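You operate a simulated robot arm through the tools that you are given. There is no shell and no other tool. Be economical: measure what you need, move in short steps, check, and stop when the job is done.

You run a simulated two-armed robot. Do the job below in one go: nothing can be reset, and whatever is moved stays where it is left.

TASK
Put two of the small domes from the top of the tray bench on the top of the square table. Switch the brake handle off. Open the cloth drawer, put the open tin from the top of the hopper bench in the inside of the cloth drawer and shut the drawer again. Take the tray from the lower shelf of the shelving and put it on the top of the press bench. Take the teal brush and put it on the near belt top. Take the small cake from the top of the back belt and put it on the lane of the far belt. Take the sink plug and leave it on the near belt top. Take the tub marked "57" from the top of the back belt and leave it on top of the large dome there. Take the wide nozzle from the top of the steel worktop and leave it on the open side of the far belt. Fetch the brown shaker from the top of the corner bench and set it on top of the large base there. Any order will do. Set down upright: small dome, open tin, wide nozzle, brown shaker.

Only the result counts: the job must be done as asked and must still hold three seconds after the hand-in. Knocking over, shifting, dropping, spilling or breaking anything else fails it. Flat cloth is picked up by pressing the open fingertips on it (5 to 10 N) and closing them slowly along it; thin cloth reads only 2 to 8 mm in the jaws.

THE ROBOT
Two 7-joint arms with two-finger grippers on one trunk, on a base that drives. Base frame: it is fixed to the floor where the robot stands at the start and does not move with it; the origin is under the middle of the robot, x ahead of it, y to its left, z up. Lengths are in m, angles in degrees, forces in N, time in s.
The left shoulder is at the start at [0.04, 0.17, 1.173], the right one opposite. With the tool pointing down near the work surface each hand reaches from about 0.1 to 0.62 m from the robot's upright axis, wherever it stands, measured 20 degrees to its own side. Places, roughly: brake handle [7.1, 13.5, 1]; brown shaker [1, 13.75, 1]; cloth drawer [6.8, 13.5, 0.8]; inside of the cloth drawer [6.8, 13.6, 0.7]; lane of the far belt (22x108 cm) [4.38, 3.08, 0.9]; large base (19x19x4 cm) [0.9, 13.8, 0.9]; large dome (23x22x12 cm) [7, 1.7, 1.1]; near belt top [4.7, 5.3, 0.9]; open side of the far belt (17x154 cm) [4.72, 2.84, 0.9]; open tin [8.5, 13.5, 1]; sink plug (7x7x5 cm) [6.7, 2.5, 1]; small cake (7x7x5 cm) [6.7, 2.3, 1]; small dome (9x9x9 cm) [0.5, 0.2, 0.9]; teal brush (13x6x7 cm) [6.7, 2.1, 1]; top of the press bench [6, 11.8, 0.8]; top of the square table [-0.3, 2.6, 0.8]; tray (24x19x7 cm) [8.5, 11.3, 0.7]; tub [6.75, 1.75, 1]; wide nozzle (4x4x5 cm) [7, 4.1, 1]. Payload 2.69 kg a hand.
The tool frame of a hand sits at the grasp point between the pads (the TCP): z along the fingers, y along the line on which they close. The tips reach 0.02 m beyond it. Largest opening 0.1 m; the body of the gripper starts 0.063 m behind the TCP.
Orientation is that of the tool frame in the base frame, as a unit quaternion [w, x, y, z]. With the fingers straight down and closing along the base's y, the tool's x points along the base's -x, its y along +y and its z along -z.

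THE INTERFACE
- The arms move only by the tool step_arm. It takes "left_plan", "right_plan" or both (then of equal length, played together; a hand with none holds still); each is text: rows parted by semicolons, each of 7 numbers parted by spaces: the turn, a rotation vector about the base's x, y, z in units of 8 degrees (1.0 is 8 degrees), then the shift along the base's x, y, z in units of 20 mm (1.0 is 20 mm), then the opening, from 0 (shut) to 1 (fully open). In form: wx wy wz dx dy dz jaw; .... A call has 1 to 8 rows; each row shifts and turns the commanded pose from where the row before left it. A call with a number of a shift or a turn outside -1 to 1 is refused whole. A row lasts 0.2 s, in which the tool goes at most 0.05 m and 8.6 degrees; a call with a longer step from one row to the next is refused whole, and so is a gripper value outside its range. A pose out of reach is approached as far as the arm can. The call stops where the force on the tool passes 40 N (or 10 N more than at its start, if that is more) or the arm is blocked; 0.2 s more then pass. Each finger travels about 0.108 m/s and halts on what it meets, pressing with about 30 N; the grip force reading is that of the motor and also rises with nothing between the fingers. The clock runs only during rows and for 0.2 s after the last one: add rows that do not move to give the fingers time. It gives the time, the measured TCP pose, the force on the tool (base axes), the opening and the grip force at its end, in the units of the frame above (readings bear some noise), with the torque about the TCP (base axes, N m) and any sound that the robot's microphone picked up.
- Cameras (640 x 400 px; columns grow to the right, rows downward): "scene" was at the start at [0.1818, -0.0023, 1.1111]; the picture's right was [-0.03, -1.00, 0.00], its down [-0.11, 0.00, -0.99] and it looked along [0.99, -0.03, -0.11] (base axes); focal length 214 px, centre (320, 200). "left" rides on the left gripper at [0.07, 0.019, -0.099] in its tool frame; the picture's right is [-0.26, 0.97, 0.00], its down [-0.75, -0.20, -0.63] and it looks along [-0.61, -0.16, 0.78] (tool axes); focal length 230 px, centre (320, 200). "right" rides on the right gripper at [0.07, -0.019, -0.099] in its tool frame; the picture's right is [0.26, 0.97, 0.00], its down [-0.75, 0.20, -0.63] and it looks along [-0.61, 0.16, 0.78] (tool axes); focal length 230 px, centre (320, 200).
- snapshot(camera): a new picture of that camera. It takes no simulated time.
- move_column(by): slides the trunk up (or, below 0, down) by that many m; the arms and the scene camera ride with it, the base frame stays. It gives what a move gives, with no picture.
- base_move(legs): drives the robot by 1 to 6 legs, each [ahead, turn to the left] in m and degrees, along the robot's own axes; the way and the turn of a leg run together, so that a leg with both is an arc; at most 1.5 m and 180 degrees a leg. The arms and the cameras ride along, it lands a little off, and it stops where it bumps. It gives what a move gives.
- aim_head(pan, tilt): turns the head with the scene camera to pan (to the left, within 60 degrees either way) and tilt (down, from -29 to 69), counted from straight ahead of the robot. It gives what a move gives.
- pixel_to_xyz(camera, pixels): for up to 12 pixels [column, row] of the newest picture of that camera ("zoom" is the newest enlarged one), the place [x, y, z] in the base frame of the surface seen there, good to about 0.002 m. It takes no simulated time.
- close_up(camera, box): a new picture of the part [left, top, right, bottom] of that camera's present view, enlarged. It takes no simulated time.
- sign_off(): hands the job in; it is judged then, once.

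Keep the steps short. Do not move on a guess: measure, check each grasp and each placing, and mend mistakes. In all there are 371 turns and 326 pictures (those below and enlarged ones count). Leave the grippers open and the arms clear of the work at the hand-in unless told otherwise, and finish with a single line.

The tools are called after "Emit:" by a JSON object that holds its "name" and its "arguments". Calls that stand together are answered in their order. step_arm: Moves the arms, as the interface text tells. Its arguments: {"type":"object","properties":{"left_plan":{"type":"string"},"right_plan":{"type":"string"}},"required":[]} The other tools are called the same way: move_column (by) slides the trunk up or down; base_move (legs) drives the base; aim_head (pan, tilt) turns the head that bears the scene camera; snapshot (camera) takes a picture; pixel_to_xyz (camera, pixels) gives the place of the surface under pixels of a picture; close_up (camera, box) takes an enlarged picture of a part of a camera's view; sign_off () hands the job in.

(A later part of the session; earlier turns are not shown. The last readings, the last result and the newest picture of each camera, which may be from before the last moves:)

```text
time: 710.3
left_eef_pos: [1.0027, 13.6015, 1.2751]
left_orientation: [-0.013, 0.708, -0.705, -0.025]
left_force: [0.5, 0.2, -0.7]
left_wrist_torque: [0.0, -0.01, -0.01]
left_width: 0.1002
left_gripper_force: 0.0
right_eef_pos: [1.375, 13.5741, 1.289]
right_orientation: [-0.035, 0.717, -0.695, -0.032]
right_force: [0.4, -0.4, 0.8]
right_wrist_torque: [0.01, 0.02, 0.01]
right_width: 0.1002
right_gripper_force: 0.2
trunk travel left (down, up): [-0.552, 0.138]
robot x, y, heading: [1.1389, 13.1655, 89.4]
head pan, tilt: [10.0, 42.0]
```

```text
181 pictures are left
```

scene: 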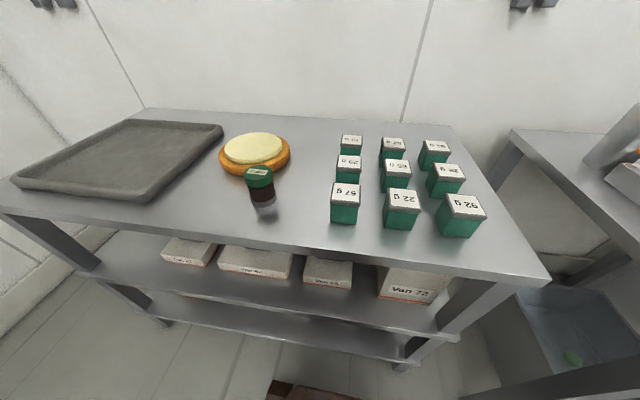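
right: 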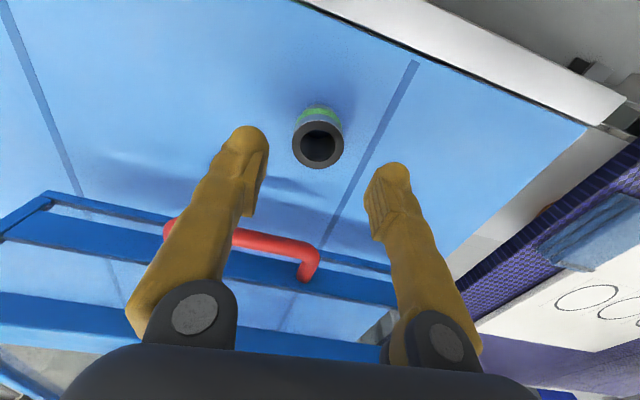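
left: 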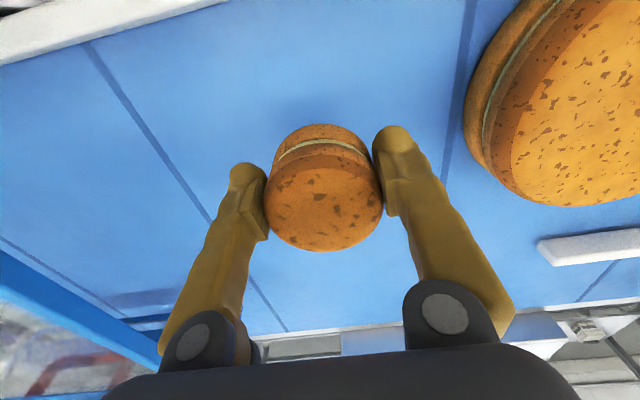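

Emit:
{"name": "close_up", "arguments": {"camera": "scene", "box": [200, 110, 320, 220]}}

Emit:
{"name": "pixel_to_xyz", "arguments": {"camera": "scene", "pixels": [[258, 172], [262, 190], [251, 190], [273, 190], [265, 203], [255, 148], [228, 150], [283, 147], [255, 137], [240, 163], [221, 155], [289, 155]]}}

```text
3.64 times, centred on (260, 165) of scene
```

zoom: 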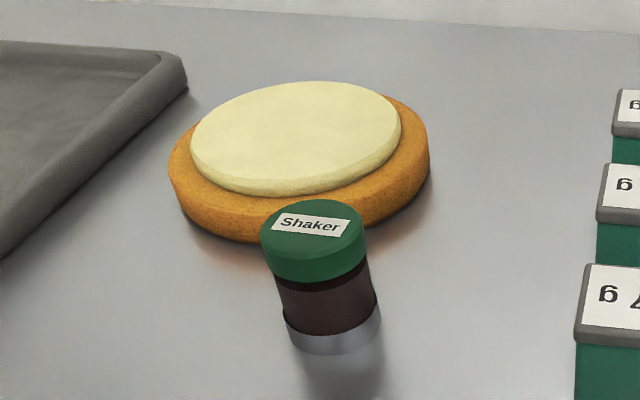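

```text
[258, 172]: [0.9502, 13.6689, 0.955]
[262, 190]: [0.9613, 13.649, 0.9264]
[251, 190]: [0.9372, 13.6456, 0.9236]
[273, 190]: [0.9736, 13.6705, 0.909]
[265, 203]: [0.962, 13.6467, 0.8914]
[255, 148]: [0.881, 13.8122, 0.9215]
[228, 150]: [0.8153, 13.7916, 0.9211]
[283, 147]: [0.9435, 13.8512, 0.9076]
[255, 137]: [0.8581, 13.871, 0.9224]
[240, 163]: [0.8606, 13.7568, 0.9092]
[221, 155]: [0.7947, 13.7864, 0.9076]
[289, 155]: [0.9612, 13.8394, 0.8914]
```

Shaker centre ≈ (0.957, 13.667), 7 cm tall; cream disc centre ≈ (0.875, 13.81), top 0.9215. Bring the left hand above the shaker.

Emit:
{"name": "step_arm", "arguments": {"left_plan": "-0.2 -0.06 0 -0.5 0.6 -1 0.8;-0.18 -0.06 0 -0.5 0.6 -1 0.8;0 0 0 -0.5 0.6 -1 0.8;0 0 0 -0.5 0.6 -1 0.8;0 0 0 -0.3 0.6 -1 0.8;0 0 0 0 0.3 -1 0.8;0 0 0 0 0 -1 0.8;0 0 0 0 0 -1 0.8"}}

Emit:
{"name": "step_arm", "arguments": {"left_plan": "0 0 0 0 0 -1 0.8;0 0 0 0 0 -1 0.8;0 0 0 0 0 -1 0.8;0 0 0 0 0 -1 0.8;0 0 0 0 0 0 0.8"}}

Emit:
{"name": "snapshot", "arguments": {"camera": "left"}}

```text
time: 712.1
left_eef_pos: [0.9569, 13.669, 1.1141]
left_orientation: [-0.001, 0.708, -0.706, 0.0]
left_force: [-0.1, 0.3, -0.6]
left_wrist_torque: [0.0, 0.01, -0.02]
left_width: 0.0799
left_gripper_force: 0.1
right_eef_pos: [1.3744, 13.5761, 1.2892]
right_orientation: [-0.034, 0.717, -0.695, -0.032]
right_force: [-0.4, 0.2, 0.0]
right_wrist_torque: [0.01, -0.02, 0.01]
right_width: 0.1001
right_gripper_force: 0.2
trunk travel left (down, up): [-0.552, 0.138]
robot x, y, heading: [1.1384, 13.17, 88.9]
head pan, tilt: [10.0, 42.0]
```

```text
time: 713.3
left_eef_pos: [0.9539, 13.6676, 1.0358]
left_orientation: [-0.001, 0.708, -0.706, -0.001]
left_force: [-0.9, -0.1, 0.3]
left_wrist_torque: [0.0, 0.02, -0.02]
left_width: 0.0798
left_gripper_force: 0.2
right_eef_pos: [1.3744, 13.5736, 1.2893]
right_orientation: [-0.035, 0.717, -0.696, -0.032]
right_force: [-0.1, -0.3, 0.2]
right_wrist_torque: [0.01, -0.01, 0.03]
right_width: 0.0999
right_gripper_force: 0.0
trunk travel left (down, up): [-0.552, 0.138]
robot x, y, heading: [1.1421, 13.1701, 89.1]
head pan, tilt: [10.0, 42.0]
```

```text
179 pictures are left
```

left: 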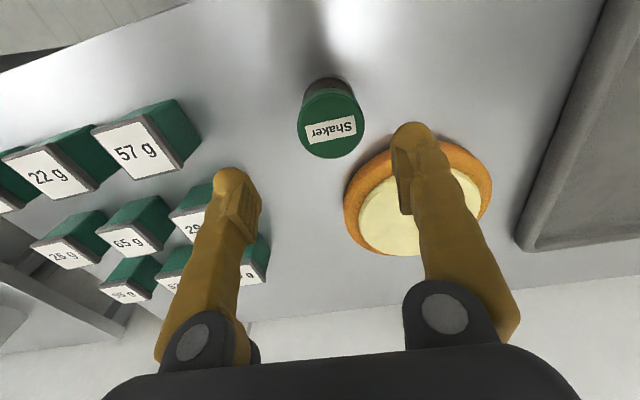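

Emit:
{"name": "pixel_to_xyz", "arguments": {"camera": "left", "pixels": [[299, 125], [363, 125], [331, 157], [331, 95], [331, 127], [405, 230], [345, 215], [490, 190], [420, 148]]}}

```text
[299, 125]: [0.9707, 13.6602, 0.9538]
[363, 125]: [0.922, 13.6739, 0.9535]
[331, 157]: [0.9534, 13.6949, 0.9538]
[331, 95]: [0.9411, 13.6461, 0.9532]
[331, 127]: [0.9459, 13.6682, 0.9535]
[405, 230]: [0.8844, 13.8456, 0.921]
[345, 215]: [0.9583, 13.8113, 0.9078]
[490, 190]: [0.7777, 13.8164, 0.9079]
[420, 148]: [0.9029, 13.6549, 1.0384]
```

Shaker centre (0.947, 13.669). Align and descend.

Emit:
{"name": "step_arm", "arguments": {"left_plan": "0 0 0 -0.35 0.05 0 0.8;0 0 0 0 0 -1 0.8;0 0 0 0 0 -1 0.8;0 0 0 0 0 -1 0.8;0 0 0 0 0 -1 0.8;0 0 0 0 0 -1 0.8;0 0 0 0 0 -0.4 0.8;0 0 0 0 0 0 0.8"}}

Emit:
{"name": "snapshot", "arguments": {"camera": "left"}}

```text
time: 715.1
left_eef_pos: [0.9514, 13.6673, 0.9252]
left_orientation: [0.0, 0.707, -0.707, 0.0]
left_force: [-0.2, 0.4, 0.2]
left_wrist_torque: [0.01, 0.0, -0.01]
left_width: 0.08
left_gripper_force: 0.2
right_eef_pos: [1.3744, 13.5748, 1.2902]
right_orientation: [-0.035, 0.717, -0.695, -0.031]
right_force: [-0.3, 0.3, 0.1]
right_wrist_torque: [-0.02, -0.02, 0.02]
right_width: 0.1
right_gripper_force: 0.0
trunk travel left (down, up): [-0.552, 0.138]
robot x, y, heading: [1.141, 13.1668, 89.0]
head pan, tilt: [10.0, 42.0]
```

```text
178 pictures are left
```

left: 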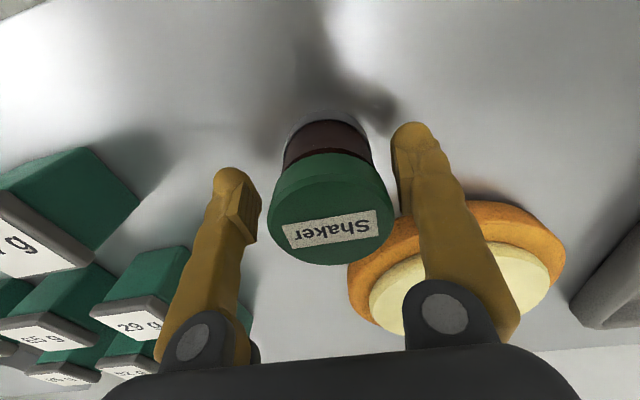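

Nudge 4 mm and close.

Emit:
{"name": "step_arm", "arguments": {"left_plan": "0 0 0 -0.2 0 0 0.8;0 0 0 0 0 0 0.5;0 0 0 0 0 0 0.35;0 0 0 0 0 0 0.35;0 0 0 0 0 0 0.35;0 0 0 0 0 0.5 0.35;0 0 0 0 0 1 0.35;0 0 0 0 0 1 0.35"}}

Emit:
{"name": "step_arm", "arguments": {"left_plan": "0 0 0 0 0 1 0.35;0 0 0 0 0 1 0.35;0 0 0 0 0 0 0.35"}}

Emit:
{"name": "snapshot", "arguments": {"camera": "left"}}

```text
time: 716.9
left_eef_pos: [0.9454, 13.67, 0.976]
left_orientation: [-0.001, 0.708, -0.707, -0.001]
left_force: [-0.7, -0.2, -0.9]
left_wrist_torque: [-0.02, 0.01, -0.03]
left_width: 0.0547
left_gripper_force: 30.0
right_eef_pos: [1.3749, 13.5738, 1.2902]
right_orientation: [-0.034, 0.717, -0.695, -0.031]
right_force: [-0.5, 0.9, 0.8]
right_wrist_torque: [0.01, 0.01, 0.04]
right_width: 0.0998
right_gripper_force: 0.0
trunk travel left (down, up): [-0.552, 0.138]
robot x, y, heading: [1.1374, 13.1694, 89.0]
head pan, tilt: [10.0, 42.0]
```

```text
time: 717.7
left_eef_pos: [0.9469, 13.6699, 1.0157]
left_orientation: [-0.001, 0.708, -0.707, -0.001]
left_force: [-0.5, -0.3, -1.2]
left_wrist_torque: [0.01, -0.03, 0.02]
left_width: 0.0546
left_gripper_force: 30.1
right_eef_pos: [1.3756, 13.575, 1.29]
right_orientation: [-0.034, 0.717, -0.695, -0.031]
right_force: [0.3, -0.8, -0.4]
right_wrist_torque: [-0.02, -0.02, -0.03]
right_width: 0.0998
right_gripper_force: 0.1
trunk travel left (down, up): [-0.552, 0.138]
robot x, y, heading: [1.1428, 13.1685, 89.2]
head pan, tilt: [10.0, 42.0]
```

```text
177 pictures are left
```

left: 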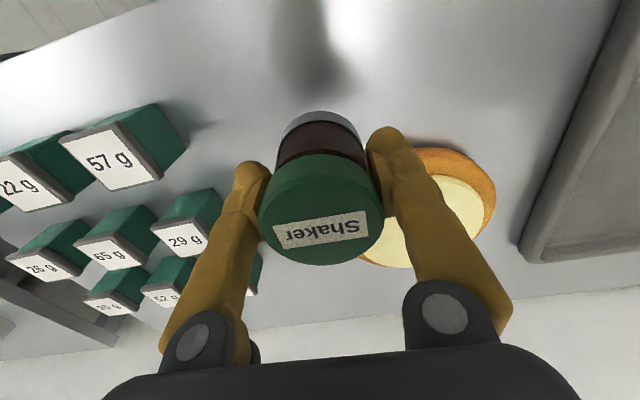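

Held upright. Move the base in 0.11 m, then carry the shaker over the base's centre (0.868, 13.815).

Emit:
{"name": "base_move", "arguments": {"legs": [[0.11, 0]]}}

Emit:
{"name": "step_arm", "arguments": {"left_plan": "0 0 0 -0.8 0.4 0 0.35;0 0 0 -0.8 0.4 0 0.35;0 0 0 -0.8 0.4 0 0.35;0 0 0 -0.8 0.4 0 0.35;0 0 0 -0.7 0.4 0 0.35;0 0 0 0 0 0 0.35"}}

Emit:
{"name": "snapshot", "arguments": {"camera": "left"}}

Emit:
{"name": "snapshot", "arguments": {"camera": "scene"}}

```text
time: 718.9
left_eef_pos: [0.9496, 13.7757, 1.016]
left_orientation: [-0.003, 0.708, -0.706, -0.001]
left_force: [0.3, 0.4, -0.6]
left_wrist_torque: [-0.04, 0.02, -0.01]
left_width: 0.0546
left_gripper_force: 30.0
right_eef_pos: [1.3757, 13.6811, 1.2909]
right_orientation: [-0.035, 0.718, -0.695, -0.032]
right_force: [-0.3, -0.5, -0.2]
right_wrist_torque: [-0.09, -0.03, -0.01]
right_width: 0.0997
right_gripper_force: 0.1
trunk travel left (down, up): [-0.552, 0.138]
robot x, y, heading: [1.1397, 13.2782, 89.5]
head pan, tilt: [10.0, 42.0]
```

```text
time: 720.3
left_eef_pos: [0.8718, 13.8125, 1.0187]
left_orientation: [-0.002, 0.708, -0.706, -0.003]
left_force: [-0.5, 0.5, -1.2]
left_wrist_torque: [-0.01, -0.03, 0.0]
left_width: 0.0545
left_gripper_force: 29.3
right_eef_pos: [1.376, 13.6773, 1.2919]
right_orientation: [-0.036, 0.717, -0.695, -0.033]
right_force: [0.6, 0.1, 0.7]
right_wrist_torque: [0.02, 0.03, 0.0]
right_width: 0.1001
right_gripper_force: 0.1
trunk travel left (down, up): [-0.552, 0.138]
robot x, y, heading: [1.1428, 13.28, 89.6]
head pan, tilt: [10.0, 42.0]
```

```text
176 pictures are left
```

left: 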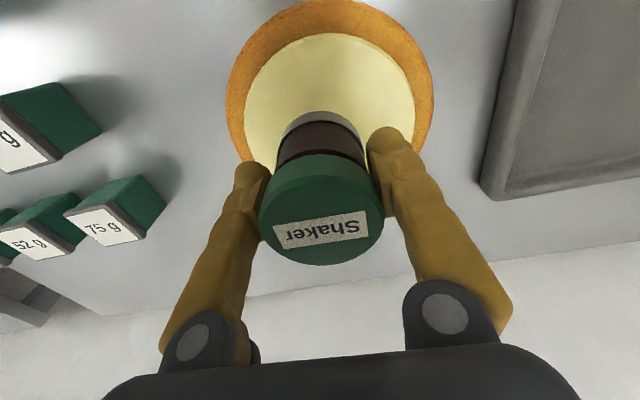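

```text
175 pictures are left
```

scene: 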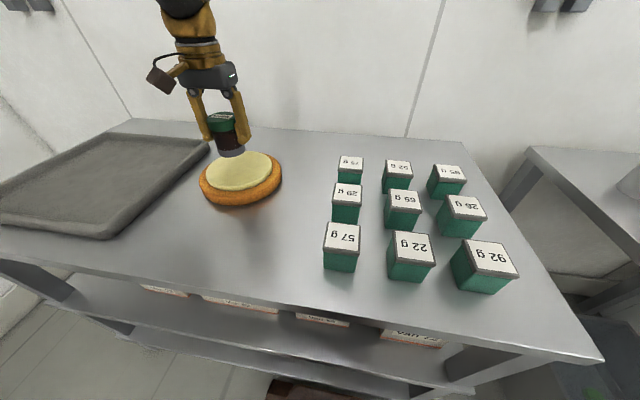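

Emit:
{"name": "pixel_to_xyz", "arguments": {"camera": "left", "pixels": [[247, 95], [412, 105], [328, 36], [335, 5], [228, 95], [433, 95]]}}

```text
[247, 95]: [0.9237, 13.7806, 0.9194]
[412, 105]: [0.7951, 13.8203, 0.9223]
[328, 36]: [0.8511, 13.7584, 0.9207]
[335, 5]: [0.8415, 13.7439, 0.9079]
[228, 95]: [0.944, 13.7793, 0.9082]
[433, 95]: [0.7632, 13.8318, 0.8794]
```

Centre of the cream ≈ (0.864, 13.826). Nudge and lower to contact.

Emit:
{"name": "step_arm", "arguments": {"left_plan": "0 0 0 -0.3 0.4 -0.6 0.35;0 0 0 0 0 -0.6 0.35;0 0 0 0 0 -0.6 0.35;0 0 0 0 0 -0.5 0.35;0 0 0 0 0 -0.3 0.35;0 0 0 0 0 -0.2 0.35;0 0 0 0 0 0 0.35"}}

```text
time: 721.9
left_eef_pos: [0.864, 13.8239, 0.9645]
left_orientation: [-0.004, 0.708, -0.706, -0.004]
left_force: [-3.1, -0.2, 27.4]
left_wrist_torque: [0.15, 0.09, 0.07]
left_width: 0.0545
left_gripper_force: 30.5
right_eef_pos: [1.3761, 13.6764, 1.293]
right_orientation: [-0.036, 0.717, -0.695, -0.034]
right_force: [0.2, -0.1, -0.5]
right_wrist_torque: [-0.03, 0.0, 0.03]
right_width: 0.0997
right_gripper_force: 0.0
trunk travel left (down, up): [-0.552, 0.138]
robot x, y, heading: [1.1387, 13.2777, 89.7]
head pan, tilt: [10.0, 42.0]
```

Contact. Ease, release, rise.

Emit:
{"name": "step_arm", "arguments": {"left_plan": "0 0 0 0 0 0.1 0.35;0 0 0 0 0 0 0.6;0 0 0 0 0 0 0.8;0 0 0 0 0 0 0.8;0 0 0 0 0 1 0.8;0 0 0 0 0 1 0.8;0 0 0 0 0 1 0.8;0 0 0 0 0 1 0.8"}}

Emit:
{"name": "step_arm", "arguments": {"left_plan": "0 0 0 0 0 1 0.9;0 0 0 0 -1 1 1;0 0 0 0.5 -1 1 1;0 0 0 0.5 -1 1 1;0 0 0 0.5 -1 1 1;0 0 0 0 0 0 1"}}

Emit:
{"name": "snapshot", "arguments": {"camera": "scene"}}

```text
time: 723.7
left_eef_pos: [0.8629, 13.8224, 1.043]
left_orientation: [-0.003, 0.708, -0.707, -0.003]
left_force: [0.4, -0.6, 0.7]
left_wrist_torque: [-0.01, -0.02, 0.0]
left_width: 0.08
left_gripper_force: 0.1
right_eef_pos: [1.3754, 13.6775, 1.2906]
right_orientation: [-0.037, 0.718, -0.695, -0.032]
right_force: [0.5, 1.2, 0.2]
right_wrist_torque: [0.03, 0.02, 0.01]
right_width: 0.1001
right_gripper_force: 0.0
trunk travel left (down, up): [-0.552, 0.138]
robot x, y, heading: [1.1408, 13.2791, 89.6]
head pan, tilt: [10.0, 42.0]
```

```text
time: 725.1
left_eef_pos: [0.8941, 13.7415, 1.1429]
left_orientation: [-0.003, 0.708, -0.706, -0.001]
left_force: [-0.9, 1.0, -0.6]
left_wrist_torque: [0.0, 0.01, 0.01]
left_width: 0.0999
left_gripper_force: 0.1
right_eef_pos: [1.376, 13.6804, 1.2916]
right_orientation: [-0.037, 0.717, -0.696, -0.033]
right_force: [-0.8, 0.1, 0.3]
right_wrist_torque: [0.01, -0.01, -0.01]
right_width: 0.0999
right_gripper_force: 0.0
trunk travel left (down, up): [-0.552, 0.138]
robot x, y, heading: [1.1369, 13.2813, 89.7]
head pan, tilt: [10.0, 42.0]
```

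```text
174 pictures are left
```

scene: 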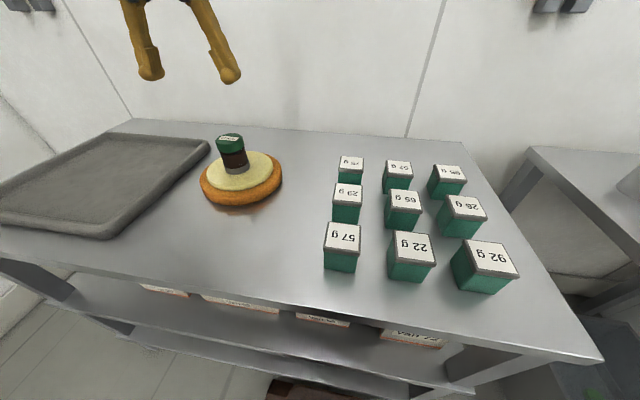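

Shaker stands on the base. Back away to y≈10.7, face east, and look.

Emit:
{"name": "base_move", "arguments": {"legs": [[-1.3, 0], [-1.25, 0], [0, -88]]}}

Emit:
{"name": "aim_head", "arguments": {"pan": 0, "tilt": 15}}

Emit:
{"name": "snapshot", "arguments": {"camera": "scene"}}

```text
time: 741.6
left_eef_pos: [1.5961, 10.9652, 1.1424]
left_orientation: [0.004, -0.026, 1.0, 0.0]
left_force: [-0.5, 0.2, 0.0]
left_wrist_torque: [-0.03, -0.01, 0.04]
left_width: 0.0999
left_gripper_force: 0.1
right_eef_pos: [1.5574, 10.4804, 1.2921]
right_orientation: [0.049, -0.04, 0.998, -0.001]
right_force: [-0.1, -0.8, 0.1]
right_wrist_torque: [-0.01, 0.04, 0.01]
right_width: 0.0998
right_gripper_force: 0.2
trunk travel left (down, up): [-0.552, 0.138]
robot x, y, heading: [1.1451, 10.7039, 2.5]
head pan, tilt: [10.0, 42.0]
```

```text
time: 742.5
left_eef_pos: [1.5781, 10.9649, 1.1494]
left_orientation: [0.01, -0.025, 1.0, 0.0]
left_force: [0.1, -0.2, 0.2]
left_wrist_torque: [-0.03, -0.01, 0.0]
left_width: 0.0999
left_gripper_force: 0.0
right_eef_pos: [1.5373, 10.48, 1.2807]
right_orientation: [0.033, -0.041, 0.999, -0.001]
right_force: [-0.4, 0.8, 1.2]
right_wrist_torque: [-0.03, 0.03, -0.01]
right_width: 0.1001
right_gripper_force: 0.0
trunk travel left (down, up): [-0.552, 0.138]
robot x, y, heading: [1.1415, 10.7013, 2.4]
head pan, tilt: [0.0, 15.0]
```

```text
173 pictures are left
```

scene: 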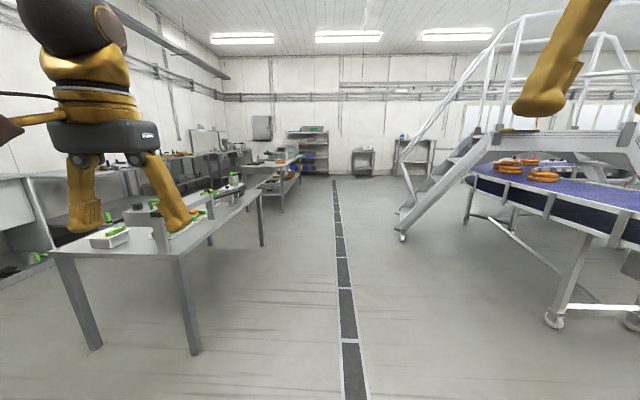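

Emit:
{"name": "pixel_to_xyz", "arguments": {"camera": "scene", "pixels": [[403, 238], [195, 350], [262, 245], [285, 205], [300, 170], [270, 160], [307, 160], [360, 165], [413, 160], [465, 220], [300, 185], [245, 160]]}}

Emit:
{"name": "close_up", "arguments": {"camera": "scene", "box": [190, 100, 450, 240]}}

```text
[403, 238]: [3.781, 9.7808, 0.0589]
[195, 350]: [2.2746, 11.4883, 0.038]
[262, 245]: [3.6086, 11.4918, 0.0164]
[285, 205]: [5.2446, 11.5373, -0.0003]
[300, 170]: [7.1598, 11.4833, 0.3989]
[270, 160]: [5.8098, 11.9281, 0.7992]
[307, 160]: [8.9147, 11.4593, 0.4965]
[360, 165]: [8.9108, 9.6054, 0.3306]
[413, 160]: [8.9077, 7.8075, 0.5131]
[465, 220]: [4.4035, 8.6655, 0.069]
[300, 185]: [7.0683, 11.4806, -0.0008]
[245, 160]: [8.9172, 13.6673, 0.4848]
```

```text
2.46 times, centred on (320, 170) of scene
```

zoom: 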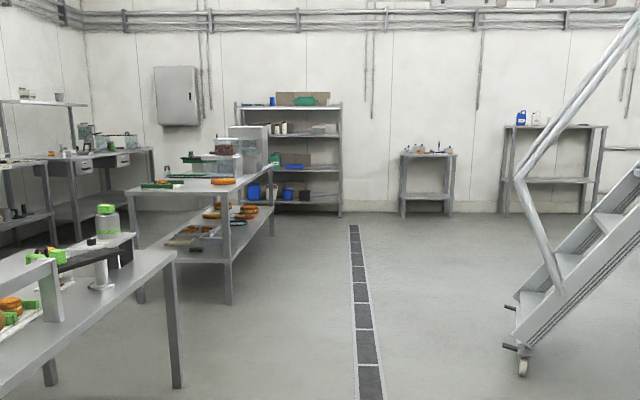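

Corridor at y≈10.7 is free. Extend arms a bit and drive 6 m east.

Emit:
{"name": "step_arm", "arguments": {"left_plan": "0 0 0 0.8 0 0 1;0 0 0 0.8 0 0 1;0 0 0 0 0 0 1", "right_plan": "0 0.3 0 1 0 -1 1;0 0.2 0 1 0 -1 1;0 0 0 1 0 -1 1"}}

Emit:
{"name": "base_move", "arguments": {"legs": [[1.5, -2.5], [1.5, 0], [1.5, 0], [1.5, 0]]}}

Emit:
{"name": "aim_head", "arguments": {"pan": 20, "tilt": 20}}

Emit:
{"name": "snapshot", "arguments": {"camera": "scene"}}

```text
time: 743.3
left_eef_pos: [1.6111, 10.9641, 1.1496]
left_orientation: [0.011, -0.025, 1.0, -0.001]
left_force: [-0.2, 0.1, 0.6]
left_wrist_torque: [0.01, -0.04, -0.03]
left_width: 0.1001
left_gripper_force: 0.1
right_eef_pos: [1.5971, 10.479, 1.2372]
right_orientation: [0.023, -0.04, 0.999, 0.001]
right_force: [-0.8, -0.2, -0.1]
right_wrist_torque: [-0.05, -0.04, 0.01]
right_width: 0.1
right_gripper_force: 0.1
trunk travel left (down, up): [-0.552, 0.138]
robot x, y, heading: [1.1446, 10.7037, 2.2]
head pan, tilt: [0.0, 15.0]
```

```text
time: 771.8
left_eef_pos: [7.6287, 10.8845, 1.1495]
left_orientation: [0.011, 0.026, 1.0, -0.001]
left_force: [-0.2, 0.5, -0.4]
left_wrist_torque: [0.03, 0.05, -0.01]
left_width: 0.0999
left_gripper_force: 0.1
right_eef_pos: [7.5662, 10.4038, 1.2384]
right_orientation: [0.022, 0.012, 1.0, 0.0]
right_force: [-0.4, 0.3, 0.2]
right_wrist_torque: [0.02, 0.03, 0.0]
right_width: 0.1001
right_gripper_force: 0.1
trunk travel left (down, up): [-0.552, 0.138]
robot x, y, heading: [7.1364, 10.6752, -3.6]
head pan, tilt: [0.0, 15.0]
```

```text
time: 772.6
left_eef_pos: [7.6097, 10.8865, 1.1568]
left_orientation: [0.02, 0.027, 0.999, -0.002]
left_force: [-0.2, -0.1, -0.7]
left_wrist_torque: [0.01, -0.02, 0.03]
left_width: 0.1001
left_gripper_force: 0.1
right_eef_pos: [7.5452, 10.4057, 1.2456]
right_orientation: [0.03, 0.013, 0.999, 0.0]
right_force: [0.5, -1.0, 0.6]
right_wrist_torque: [-0.02, 0.02, -0.02]
right_width: 0.1004
right_gripper_force: 0.0
trunk travel left (down, up): [-0.552, 0.138]
robot x, y, heading: [7.1377, 10.6785, -3.7]
head pan, tilt: [20.0, 20.0]
```

```text
171 pictures are left
```

scene: 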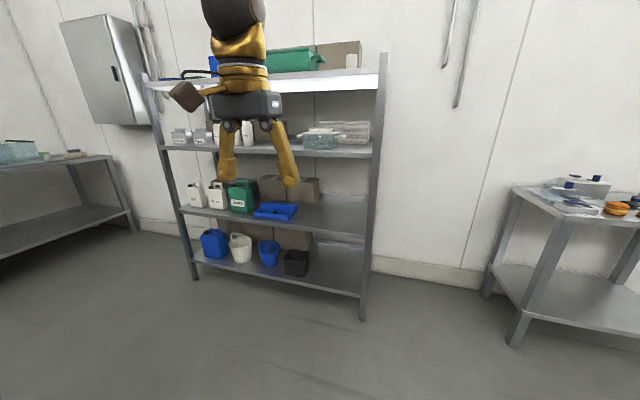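

The blue tray is on the third shelf at (275,211). Zoom and measure the shelf.

Emit:
{"name": "close_up", "arguments": {"camera": "scene", "box": [150, 110, 400, 300]}}

Emit:
{"name": "pixel_to_xyz", "arguments": {"camera": "scene", "pixels": [[275, 210], [255, 218], [297, 216], [275, 222], [262, 203], [290, 205], [300, 228], [340, 236], [350, 155], [240, 205], [305, 190], [365, 310]]}}

```text
2.11 times, centred on (275, 205) of scene
```

zoom: 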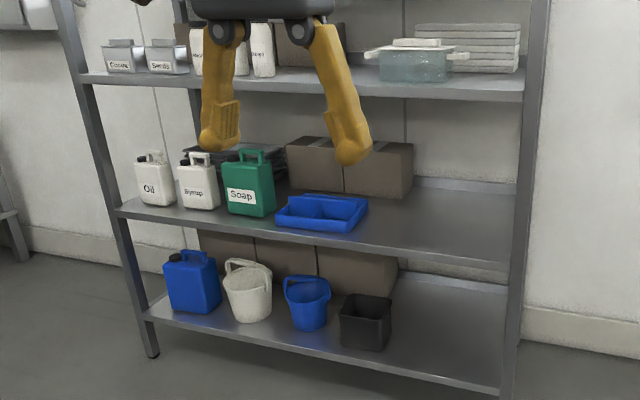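

```text
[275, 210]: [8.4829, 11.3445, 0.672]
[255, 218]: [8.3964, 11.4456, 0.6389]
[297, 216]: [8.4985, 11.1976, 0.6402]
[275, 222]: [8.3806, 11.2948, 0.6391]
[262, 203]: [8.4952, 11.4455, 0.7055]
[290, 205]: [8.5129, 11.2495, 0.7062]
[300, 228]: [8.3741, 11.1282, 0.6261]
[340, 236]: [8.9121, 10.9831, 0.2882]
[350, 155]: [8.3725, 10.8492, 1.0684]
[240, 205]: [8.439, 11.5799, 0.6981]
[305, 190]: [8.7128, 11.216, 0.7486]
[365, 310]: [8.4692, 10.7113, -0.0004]
```

Tray: y 11.2–11.45, x from 8.38, shelf z 0.635. Go to (7.75, 11.32) facing it and lower the trunk.

Emit:
{"name": "base_move", "arguments": {"legs": [[0, 50], [0.88, 0], [0, -46]]}}

Emit:
{"name": "move_column", "arguments": {"by": -0.1}}

Emit:
{"name": "aim_head", "arguments": {"pan": 0, "tilt": 35}}

Emit:
{"name": "snapshot", "arguments": {"camera": "scene"}}

```text
time: 781.7
left_eef_pos: [8.2332, 11.5194, 1.156]
left_orientation: [0.019, 0.008, 1.0, -0.001]
left_force: [0.2, -0.2, 0.2]
left_wrist_torque: [-0.04, -0.05, 0.02]
left_width: 0.1002
left_gripper_force: 0.0
right_eef_pos: [8.1846, 11.0365, 1.2439]
right_orientation: [0.031, -0.006, 1.0, 0.0]
right_force: [0.2, 0.4, 0.4]
right_wrist_torque: [0.02, 0.01, 0.0]
right_width: 0.0998
right_gripper_force: 0.0
trunk travel left (down, up): [-0.552, 0.138]
robot x, y, heading: [7.7645, 11.2926, -1.6]
head pan, tilt: [20.0, 20.0]
```

```text
time: 783.0
left_eef_pos: [8.2151, 11.5188, 1.0625]
left_orientation: [0.027, 0.009, 1.0, -0.002]
left_force: [-0.2, -0.2, 0.4]
left_wrist_torque: [-0.02, 0.04, -0.01]
left_width: 0.1001
left_gripper_force: 0.1
right_eef_pos: [8.1657, 11.038, 1.1503]
right_orientation: [0.039, -0.007, 0.999, 0.0]
right_force: [0.5, 0.4, 0.4]
right_wrist_torque: [0.03, 0.02, 0.0]
right_width: 0.0997
right_gripper_force: 0.0
trunk travel left (down, up): [-0.452, 0.238]
robot x, y, heading: [7.7693, 11.2939, -1.3]
head pan, tilt: [20.0, 20.0]
```

```text
time: 783.9
left_eef_pos: [8.2143, 11.5183, 1.0646]
left_orientation: [0.027, 0.008, 1.0, -0.002]
left_force: [0.6, 0.1, 0.5]
left_wrist_torque: [0.0, -0.08, 0.0]
left_width: 0.0999
left_gripper_force: 0.0
right_eef_pos: [8.1657, 11.0371, 1.1497]
right_orientation: [0.038, -0.006, 0.999, -0.001]
right_force: [-0.6, 0.2, 0.1]
right_wrist_torque: [0.02, -0.02, -0.03]
right_width: 0.0999
right_gripper_force: 0.1
trunk travel left (down, up): [-0.452, 0.238]
robot x, y, heading: [7.7645, 11.2966, -1.8]
head pan, tilt: [0.0, 35.0]
```

```text
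169 pictures are left
```

scene: 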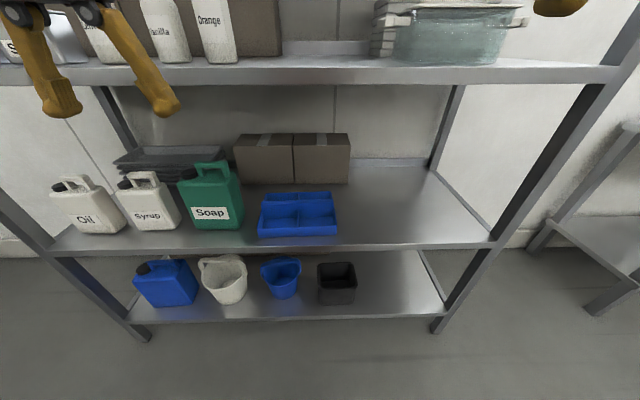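

Emit:
{"name": "close_up", "arguments": {"camera": "scene", "box": [230, 170, 370, 260]}}

Emit:
{"name": "pixel_to_xyz", "arguments": {"camera": "scene", "pixels": [[259, 222], [337, 220], [265, 195], [333, 193], [298, 193], [298, 213], [298, 227], [258, 236], [338, 234], [300, 222], [243, 215], [299, 208]]}}

```text
4.44 times, centred on (300, 215) of scene
```

zoom: 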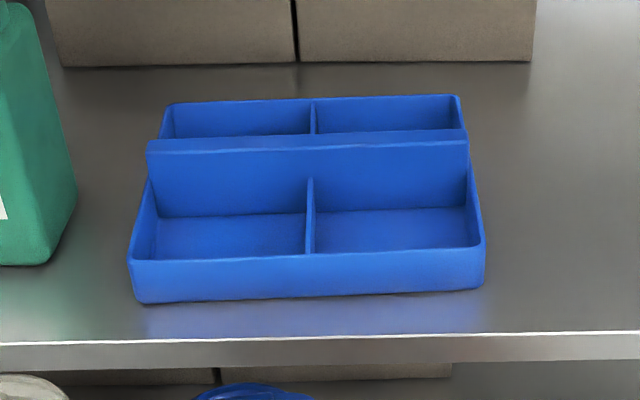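

```text
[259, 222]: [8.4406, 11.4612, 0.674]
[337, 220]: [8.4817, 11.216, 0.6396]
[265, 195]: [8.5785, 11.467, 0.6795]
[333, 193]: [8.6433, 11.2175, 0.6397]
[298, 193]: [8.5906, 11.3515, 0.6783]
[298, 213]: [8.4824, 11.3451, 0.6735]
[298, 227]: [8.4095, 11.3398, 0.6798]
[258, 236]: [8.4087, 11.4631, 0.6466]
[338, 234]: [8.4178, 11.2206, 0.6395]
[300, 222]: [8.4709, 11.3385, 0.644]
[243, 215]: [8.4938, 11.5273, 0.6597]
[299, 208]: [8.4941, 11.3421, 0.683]
```

The tray has a 2×2 layout, walls to z≈0.68, side walls at y≈11.224 and 11.461. Under the upper shelf a vertical hand won't fit, so I'll pinch both side walls with hands pitched 45°. Lower the trunk and re-centre.

Emit:
{"name": "move_column", "arguments": {"by": -0.15}}

Emit:
{"name": "step_arm", "arguments": {"left_plan": "0 -1 0 -0.8 -0.3 0 0.5;0 -1 0 -0.8 -0.3 0 0.5;0 -1 0 -0.8 -0.3 0 0.5;0 -1 0 -0.8 -0.3 0 0.5;0 -1 0 0 -0.3 0 0.5;0 -0.9 0 0 0 0 0.5;0 0 0 0 0 0 0.5", "right_plan": "0 -1 0 -0.6 0.3 -0.7 0.5;0 -1 0 -0.6 0.3 -0.7 0.5;0 -1 0 -0.6 0.3 -0.7 0.5;0 -1 0 -0.6 0.3 -0.7 0.5;0 -1 0 0 0.3 -0.7 0.5;0 -1 0 0 0 -0.5 0.5;0 0 0 0 0 0 0.5"}}

```text
time: 785.6
left_eef_pos: [8.2131, 11.5198, 0.9141]
left_orientation: [0.027, 0.009, 1.0, -0.001]
left_force: [0.2, -0.1, -0.4]
left_wrist_torque: [-0.03, 0.0, 0.0]
left_width: 0.0999
left_gripper_force: 0.2
right_eef_pos: [8.1651, 11.0368, 0.9995]
right_orientation: [0.038, -0.006, 0.999, -0.001]
right_force: [-1.0, 0.9, 0.0]
right_wrist_torque: [-0.01, 0.01, 0.04]
right_width: 0.1001
right_gripper_force: 0.0
trunk travel left (down, up): [-0.302, 0.388]
robot x, y, heading: [7.7667, 11.2943, -1.7]
head pan, tilt: [0.0, 35.0]
```

```text
time: 787.2
left_eef_pos: [8.1998, 11.4778, 0.9144]
left_orientation: [0.432, 0.009, 0.902, 0.001]
left_force: [-0.7, -0.7, -0.2]
left_wrist_torque: [0.02, -0.02, -0.03]
left_width: 0.05
left_gripper_force: 0.1
left hand out of reach, approached as far as the arm can: row 4, 5, 6
right_eef_pos: [8.1992, 11.0698, 0.9319]
right_orientation: [0.452, -0.002, 0.892, 0.003]
right_force: [-0.1, 0.0, 0.8]
right_wrist_torque: [-0.05, -0.03, 0.02]
right_width: 0.0498
right_gripper_force: 0.1
right hand out of reach, approached as far as the arm can: row 4, 5, 6
trunk travel left (down, up): [-0.302, 0.388]
robot x, y, heading: [7.7673, 11.2952, -1.4]
head pan, tilt: [0.0, 35.0]
```

Pitched ~51°. Now re-centre the base toward (7.86, 11.34).

Emit:
{"name": "base_move", "arguments": {"legs": [[0, 26], [0.1, 0], [0, -24.5]]}}

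Emit:
{"name": "snapshot", "arguments": {"camera": "scene"}}

Emit:
{"name": "snapshot", "arguments": {"camera": "left"}}

```text
time: 791.0
left_eef_pos: [8.2865, 11.5305, 0.9147]
left_orientation: [0.431, -0.001, 0.902, 0.006]
left_force: [0.1, -0.6, 0.5]
left_wrist_torque: [0.01, -0.01, 0.0]
left_width: 0.0501
left_gripper_force: 0.1
right_eef_pos: [8.2949, 11.1234, 0.931]
right_orientation: [0.449, -0.014, 0.894, 0.008]
right_force: [0.2, -1.4, 0.9]
right_wrist_torque: [-0.06, -0.01, 0.04]
right_width: 0.05
right_gripper_force: 0.0
trunk travel left (down, up): [-0.302, 0.388]
robot x, y, heading: [7.8592, 11.3381, -0.2]
head pan, tilt: [0.0, 35.0]
```

```text
167 pictures are left
```

scene: 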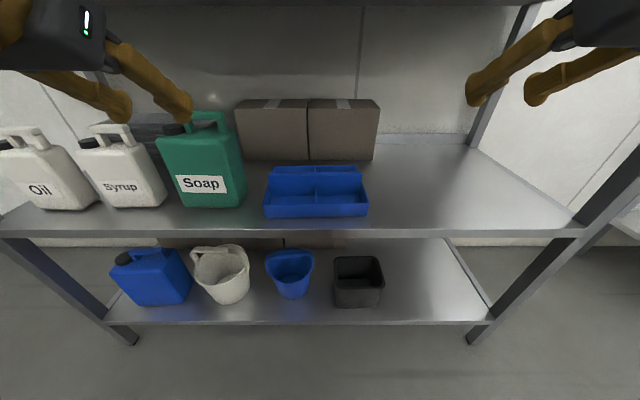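

```text
166 pictures are left
```

left: 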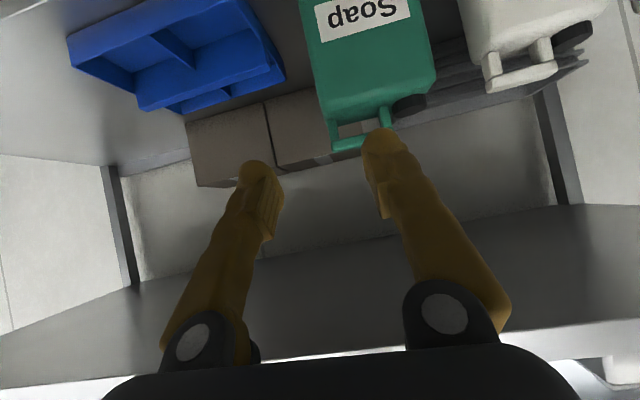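

Measure the tray's side walls again and the soap can's near edge.

Emit:
{"name": "close_up", "arguments": {"camera": "scene", "box": [150, 100, 400, 240]}}

Emit:
{"name": "pixel_to_xyz", "arguments": {"camera": "scene", "pixels": [[266, 195], [268, 190], [365, 193], [363, 188], [316, 206], [316, 196], [242, 205], [243, 180], [220, 116], [317, 167], [264, 216], [367, 214]]}}

```text
2.56 times, centred on (275, 170) of scene
```

zoom: 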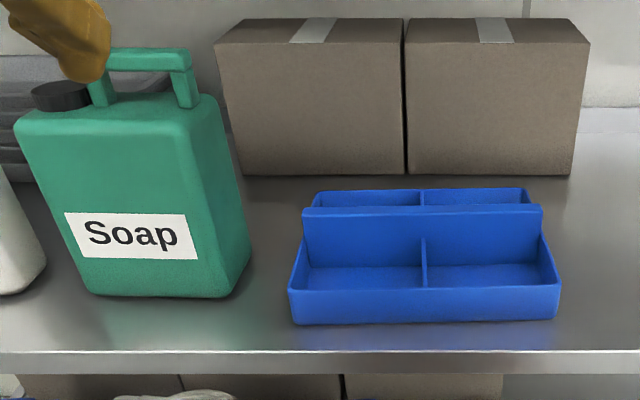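

```text
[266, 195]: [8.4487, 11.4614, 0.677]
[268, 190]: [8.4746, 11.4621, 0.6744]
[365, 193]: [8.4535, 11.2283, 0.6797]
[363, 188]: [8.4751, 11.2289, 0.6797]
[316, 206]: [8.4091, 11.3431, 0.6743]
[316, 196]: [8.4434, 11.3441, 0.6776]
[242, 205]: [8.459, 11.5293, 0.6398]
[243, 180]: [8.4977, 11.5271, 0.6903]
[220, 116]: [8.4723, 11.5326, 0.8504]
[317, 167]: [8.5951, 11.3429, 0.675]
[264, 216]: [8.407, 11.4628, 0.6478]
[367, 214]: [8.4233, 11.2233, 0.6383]
```

Move both hands to pre-grasp points in front of and above the side walls.

Emit:
{"name": "step_arm", "arguments": {"left_plan": "0 0 0 0.2 -0.6 -1 0.5;0 0 0 0.2 -0.6 -1 0.5;0 0 0 0.4 -0.6 -1 0.5;0 0 0 0.4 -0.6 -1 0.5;0 0 0 0.5 -0.6 -1 0.5;0 0 0 0.5 -0.5 -1 0.5;0 0 0 0.5 0 -1 0.5;0 0 0 0.5 0 -1 0.5", "right_plan": "0 0 0 0.4 0.64 -1 0.5;0 0 0 0.4 0.64 -1 0.5;0 0 0 0.4 0.64 -1 0.5;0 0 0 0.4 0.64 -1 0.5;0 0 0 0.4 0.64 -1 0.5;0 0 0 0.4 0.64 -1 0.5;0 0 0 0.4 0.64 -1 0.5;0 0 0 0.4 0.64 -1 0.5"}}

Emit:
{"name": "snapshot", "arguments": {"camera": "left"}}

Emit:
{"name": "snapshot", "arguments": {"camera": "right"}}

```text
time: 792.8
left_eef_pos: [8.3404, 11.4668, 0.7655]
left_orientation: [0.439, -0.016, 0.898, 0.005]
left_force: [-0.4, 0.2, 0.0]
left_wrist_torque: [-0.02, 0.04, 0.01]
left_width: 0.0501
left_gripper_force: 0.2
right_eef_pos: [8.3506, 11.2121, 0.7813]
right_orientation: [0.457, 0.016, 0.889, 0.011]
right_force: [-0.1, 0.9, -0.3]
right_wrist_torque: [0.03, 0.01, 0.02]
right_width: 0.0496
right_gripper_force: 0.0
trunk travel left (down, up): [-0.302, 0.388]
robot x, y, heading: [7.8574, 11.3384, -0.0]
head pan, tilt: [0.0, 35.0]
```

```text
164 pictures are left
```

left: 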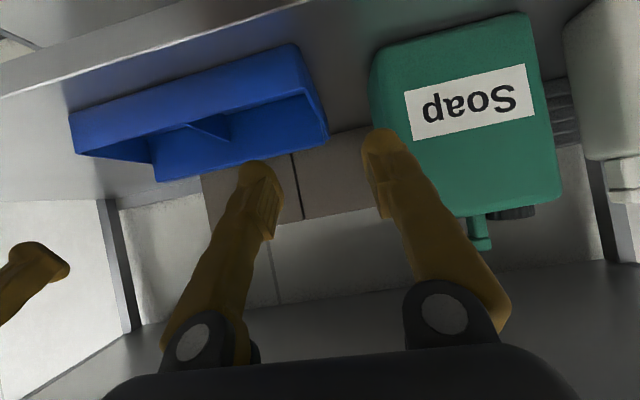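

```text
163 pictures are left
```

right: 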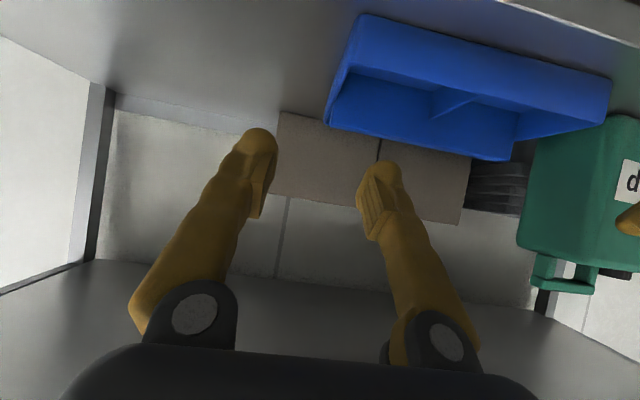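

Approach along the finger direction, most of the way.

Emit:
{"name": "step_arm", "arguments": {"left_plan": "0 0 0 0.9 -0.1 -0.75 0.5;0 0 0 0.9 -0.15 -0.75 0.5;0 0 0 0.9 0 -0.75 0.5;0 0 0 0.9 0 -0.75 0.5;0 0 0 0 0 0 0.5", "right_plan": "0 0 0 0.8 0.4 -0.9 0.5;0 0 0 0.8 0.35 -0.9 0.5;0 0 0 0.8 0 -0.9 0.5;0 0 0 0.8 0 -0.9 0.5;0 0 0 0 0 0 0.5"}}

Emit:
{"name": "snapshot", "arguments": {"camera": "left"}}

Emit:
{"name": "snapshot", "arguments": {"camera": "right"}}

Emit:
{"name": "snapshot", "arguments": {"camera": "scene"}}

```text
time: 794.0
left_eef_pos: [8.4073, 11.4534, 0.7017]
left_orientation: [0.438, -0.002, 0.899, 0.007]
left_force: [0.7, -0.4, 0.1]
left_wrist_torque: [0.0, 0.01, 0.0]
left_width: 0.0499
left_gripper_force: 0.1
right_eef_pos: [8.409, 11.2383, 0.704]
right_orientation: [0.456, -0.015, 0.89, 0.007]
right_force: [-0.7, -0.3, 0.1]
right_wrist_torque: [0.01, 0.05, -0.01]
right_width: 0.0499
right_gripper_force: 0.1
trunk travel left (down, up): [-0.302, 0.388]
robot x, y, heading: [7.8594, 11.3403, -0.2]
head pan, tilt: [0.0, 35.0]
```

```text
162 pictures are left
```

left: 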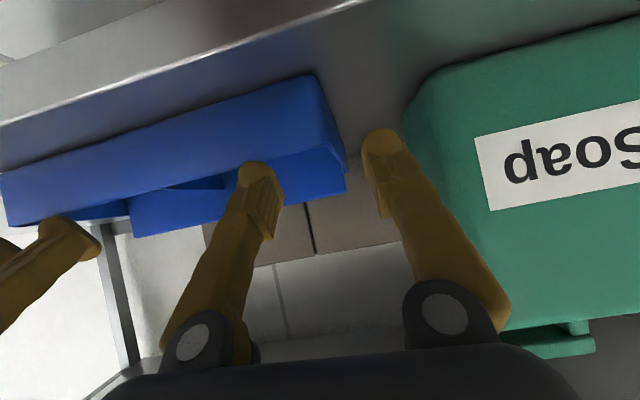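

```text
161 pictures are left
```

right: 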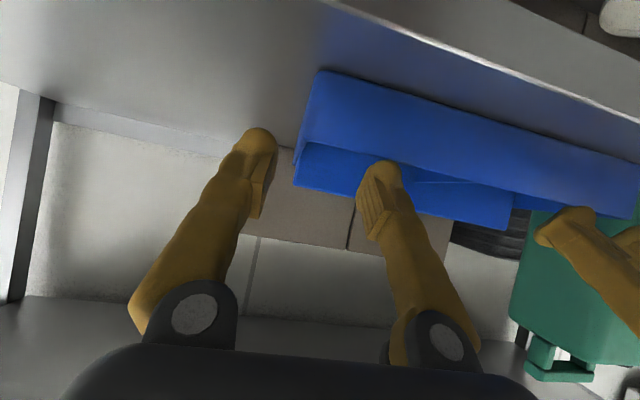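

```text
160 pictures are left
```

scene: 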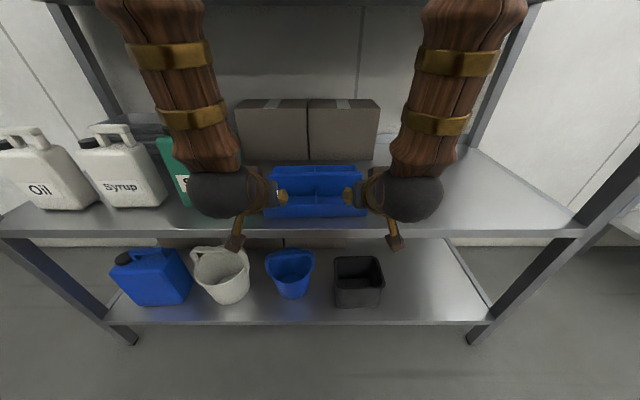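

Fine-correct y, complete the approach.

Emit:
{"name": "step_arm", "arguments": {"left_plan": "0 0 0 0.5 0.4 0 0.5;0 0 0 0.8 0 -0.6 0.5;0 0 0 0.8 0 -0.8 0.5;0 0 0 0 0 0 0.5", "right_plan": "0 0 0 0.5 -0.6 0 0.5;0 0 0 0.8 0 -0.7 0.5;0 0 0 0.8 0 -0.8 0.5;0 0 0 0 0 0 0.5"}}

Emit:
{"name": "snapshot", "arguments": {"camera": "left"}}

Emit:
{"name": "snapshot", "arguments": {"camera": "right"}}

```text
time: 795.0
left_eef_pos: [8.4514, 11.4613, 0.6728]
left_orientation: [0.437, -0.003, 0.899, 0.007]
left_force: [-0.1, -0.2, 0.8]
left_wrist_torque: [0.0, -0.02, -0.01]
left_width: 0.0501
left_gripper_force: 0.0
right_eef_pos: [8.4515, 11.2273, 0.6722]
right_orientation: [0.456, -0.015, 0.89, 0.008]
right_force: [-0.2, 0.6, -0.3]
right_wrist_torque: [0.04, 0.02, -0.02]
right_width: 0.0499
right_gripper_force: 0.0
trunk travel left (down, up): [-0.302, 0.388]
robot x, y, heading: [7.8538, 11.3388, -0.3]
head pan, tilt: [0.0, 35.0]
```

```text
159 pictures are left
```

left: 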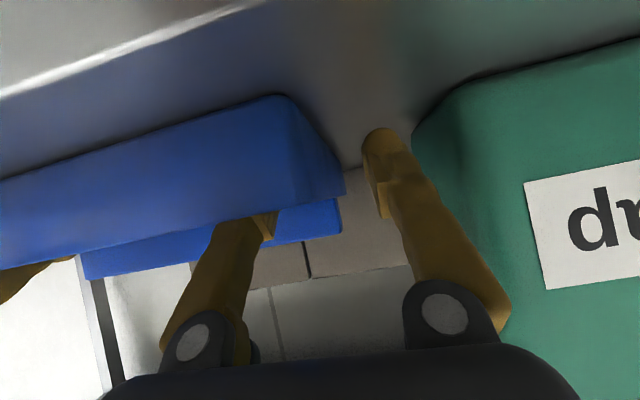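

```text
158 pictures are left
```

right: 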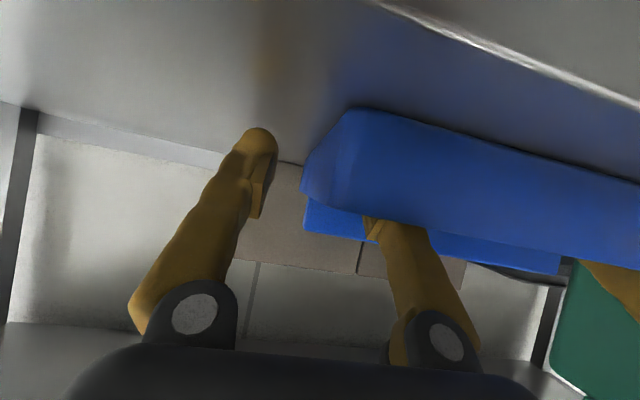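

Inner fingers are inside the tray, outer ones outside. Close both.

Emit:
{"name": "step_arm", "arguments": {"left_plan": "0 0 0 0 0 0 0.3;0 0 0 0 0 0 0.15;0 0 0 0 0 0 0.05;0 0 0 0 0 0 0.05;0 0 0 0 0 0 0.05", "right_plan": "0 0 0 0 0 0 0.3;0 0 0 0 0 0 0.15;0 0 0 0 0 0 0.05;0 0 0 0 0 0 0.05;0 0 0 0 0 0 0.05"}}

```text
time: 796.2
left_eef_pos: [8.4519, 11.4619, 0.6729]
left_orientation: [0.438, -0.002, 0.899, 0.006]
left_force: [-0.4, 1.8, -0.5]
left_wrist_torque: [0.01, 0.07, 0.01]
left_width: 0.0063
left_gripper_force: 0.8
right_eef_pos: [8.4516, 11.2271, 0.6726]
right_orientation: [0.456, -0.013, 0.89, 0.007]
right_force: [-0.7, -2.8, -0.7]
right_wrist_torque: [-0.05, 0.02, -0.04]
right_width: 0.0062
right_gripper_force: 1.0
trunk travel left (down, up): [-0.302, 0.388]
robot x, y, heading: [7.8579, 11.3387, -0.3]
head pan, tilt: [0.0, 35.0]
```

Wall is 6 mm; command fully closed for full grip force.

Emit:
{"name": "step_arm", "arguments": {"left_plan": "0 0 0 0 0 0 0;0 0 0 0 0 0 0;0 0 0 0 0 0 0", "right_plan": "0 0 0 0 0 0 0;0 0 0 0 0 0 0;0 0 0 0 0 0 0"}}

```text
time: 797.0
left_eef_pos: [8.453, 11.4629, 0.6732]
left_orientation: [0.438, -0.003, 0.899, 0.007]
left_force: [1.0, 13.1, -0.3]
left_wrist_torque: [-0.19, 0.04, 0.34]
left_width: 0.0061
left_gripper_force: 30.4
right_eef_pos: [8.4522, 11.227, 0.6719]
right_orientation: [0.455, -0.013, 0.89, 0.006]
right_force: [-0.6, -13.1, 0.5]
right_wrist_torque: [-0.07, 0.04, -0.11]
right_width: 0.006
right_gripper_force: 29.6
trunk travel left (down, up): [-0.302, 0.388]
robot x, y, heading: [7.8574, 11.3347, -0.2]
head pan, tilt: [0.0, 35.0]
```

Gripped. Lift 5 cm with the trunk.

Emit:
{"name": "move_column", "arguments": {"by": 0.05}}

Emit:
{"name": "snapshot", "arguments": {"camera": "scene"}}

```text
time: 797.9
left_eef_pos: [8.453, 11.4636, 0.7224]
left_orientation: [0.438, -0.002, 0.899, 0.007]
left_force: [0.5, 21.5, 0.1]
left_wrist_torque: [-0.14, -0.06, 0.34]
left_width: 0.006
left_gripper_force: 30.0
right_eef_pos: [8.452, 11.2278, 0.7225]
right_orientation: [0.455, -0.013, 0.89, 0.007]
right_force: [-0.6, -20.3, -2.5]
right_wrist_torque: [-0.15, 0.2, -0.12]
right_width: 0.0059
right_gripper_force: 29.6
trunk travel left (down, up): [-0.352, 0.338]
robot x, y, heading: [7.8558, 11.339, -0.0]
head pan, tilt: [0.0, 35.0]
```

```text
157 pictures are left
```

scene: 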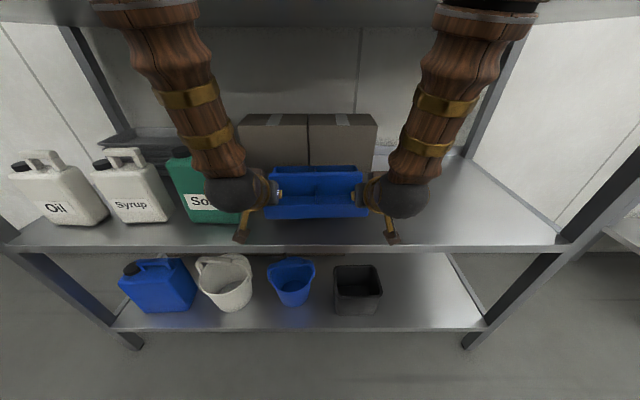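

Tray lifted level. Relieve the squeeze, back out 0.35 m, raise the trunk, and look left at the press bench.

Emit:
{"name": "step_arm", "arguments": {"left_plan": "0 0 0 0 0.08 0 0;0 0 0 0 0 0 0", "right_plan": "0 0 0 0 -0.08 0 0;0 0 0 0 0 0 0"}}

Emit:
{"name": "base_move", "arguments": {"legs": [[-0.4, 0]]}}

Emit:
{"name": "move_column", "arguments": {"by": 0.25}}

Emit:
{"name": "snapshot", "arguments": {"camera": "scene"}}

```text
time: 798.5
left_eef_pos: [8.4529, 11.4617, 0.7244]
left_orientation: [0.438, -0.002, 0.899, 0.006]
left_force: [1.2, 13.9, 0.4]
left_wrist_torque: [-0.22, -0.03, 0.35]
left_width: 0.0062
left_gripper_force: 30.3
right_eef_pos: [8.4532, 11.2256, 0.7226]
right_orientation: [0.455, -0.015, 0.89, 0.01]
right_force: [-1.1, -13.2, -3.1]
right_wrist_torque: [-0.13, 0.12, -0.08]
right_width: 0.0063
right_gripper_force: 29.6
trunk travel left (down, up): [-0.352, 0.338]
robot x, y, heading: [7.8548, 11.3373, -0.0]
head pan, tilt: [0.0, 35.0]
```

```text
time: 801.0
left_eef_pos: [8.0521, 11.4568, 0.7442]
left_orientation: [0.453, 0.003, 0.891, 0.004]
left_force: [-0.2, 1.5, -0.4]
left_wrist_torque: [-0.26, 0.3, 0.19]
left_width: 0.0059
left_gripper_force: 29.9
right_eef_pos: [8.0517, 11.2205, 0.7431]
right_orientation: [0.469, -0.011, 0.883, 0.005]
right_force: [-1.1, -2.7, -1.5]
right_wrist_torque: [-0.01, -0.21, 0.01]
right_width: 0.006
right_gripper_force: 30.1
trunk travel left (down, up): [-0.352, 0.338]
robot x, y, heading: [7.4819, 11.3362, -0.8]
head pan, tilt: [0.0, 35.0]
stopped in leg 1: the robot was blocked; the commanded pose is now the measured one
```

```text
time: 803.6
left_eef_pos: [8.0547, 11.4566, 0.9924]
left_orientation: [0.453, 0.003, 0.892, 0.003]
left_force: [1.3, 3.5, 0.8]
left_wrist_torque: [-0.24, 0.11, 0.22]
left_width: 0.0062
left_gripper_force: 29.6
right_eef_pos: [8.052, 11.2206, 0.9923]
right_orientation: [0.469, -0.011, 0.883, 0.005]
right_force: [-0.5, -3.9, -2.4]
right_wrist_torque: [-0.03, -0.02, 0.0]
right_width: 0.0059
right_gripper_force: 30.4
trunk travel left (down, up): [-0.602, 0.088]
robot x, y, heading: [7.4788, 11.3392, -1.0]
head pan, tilt: [0.0, 35.0]
```

```text
156 pictures are left
```

scene: 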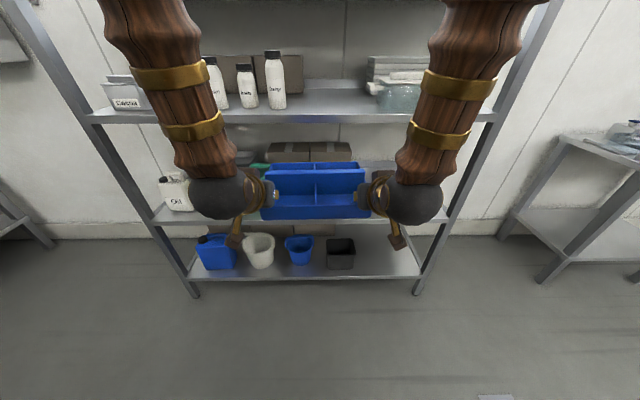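

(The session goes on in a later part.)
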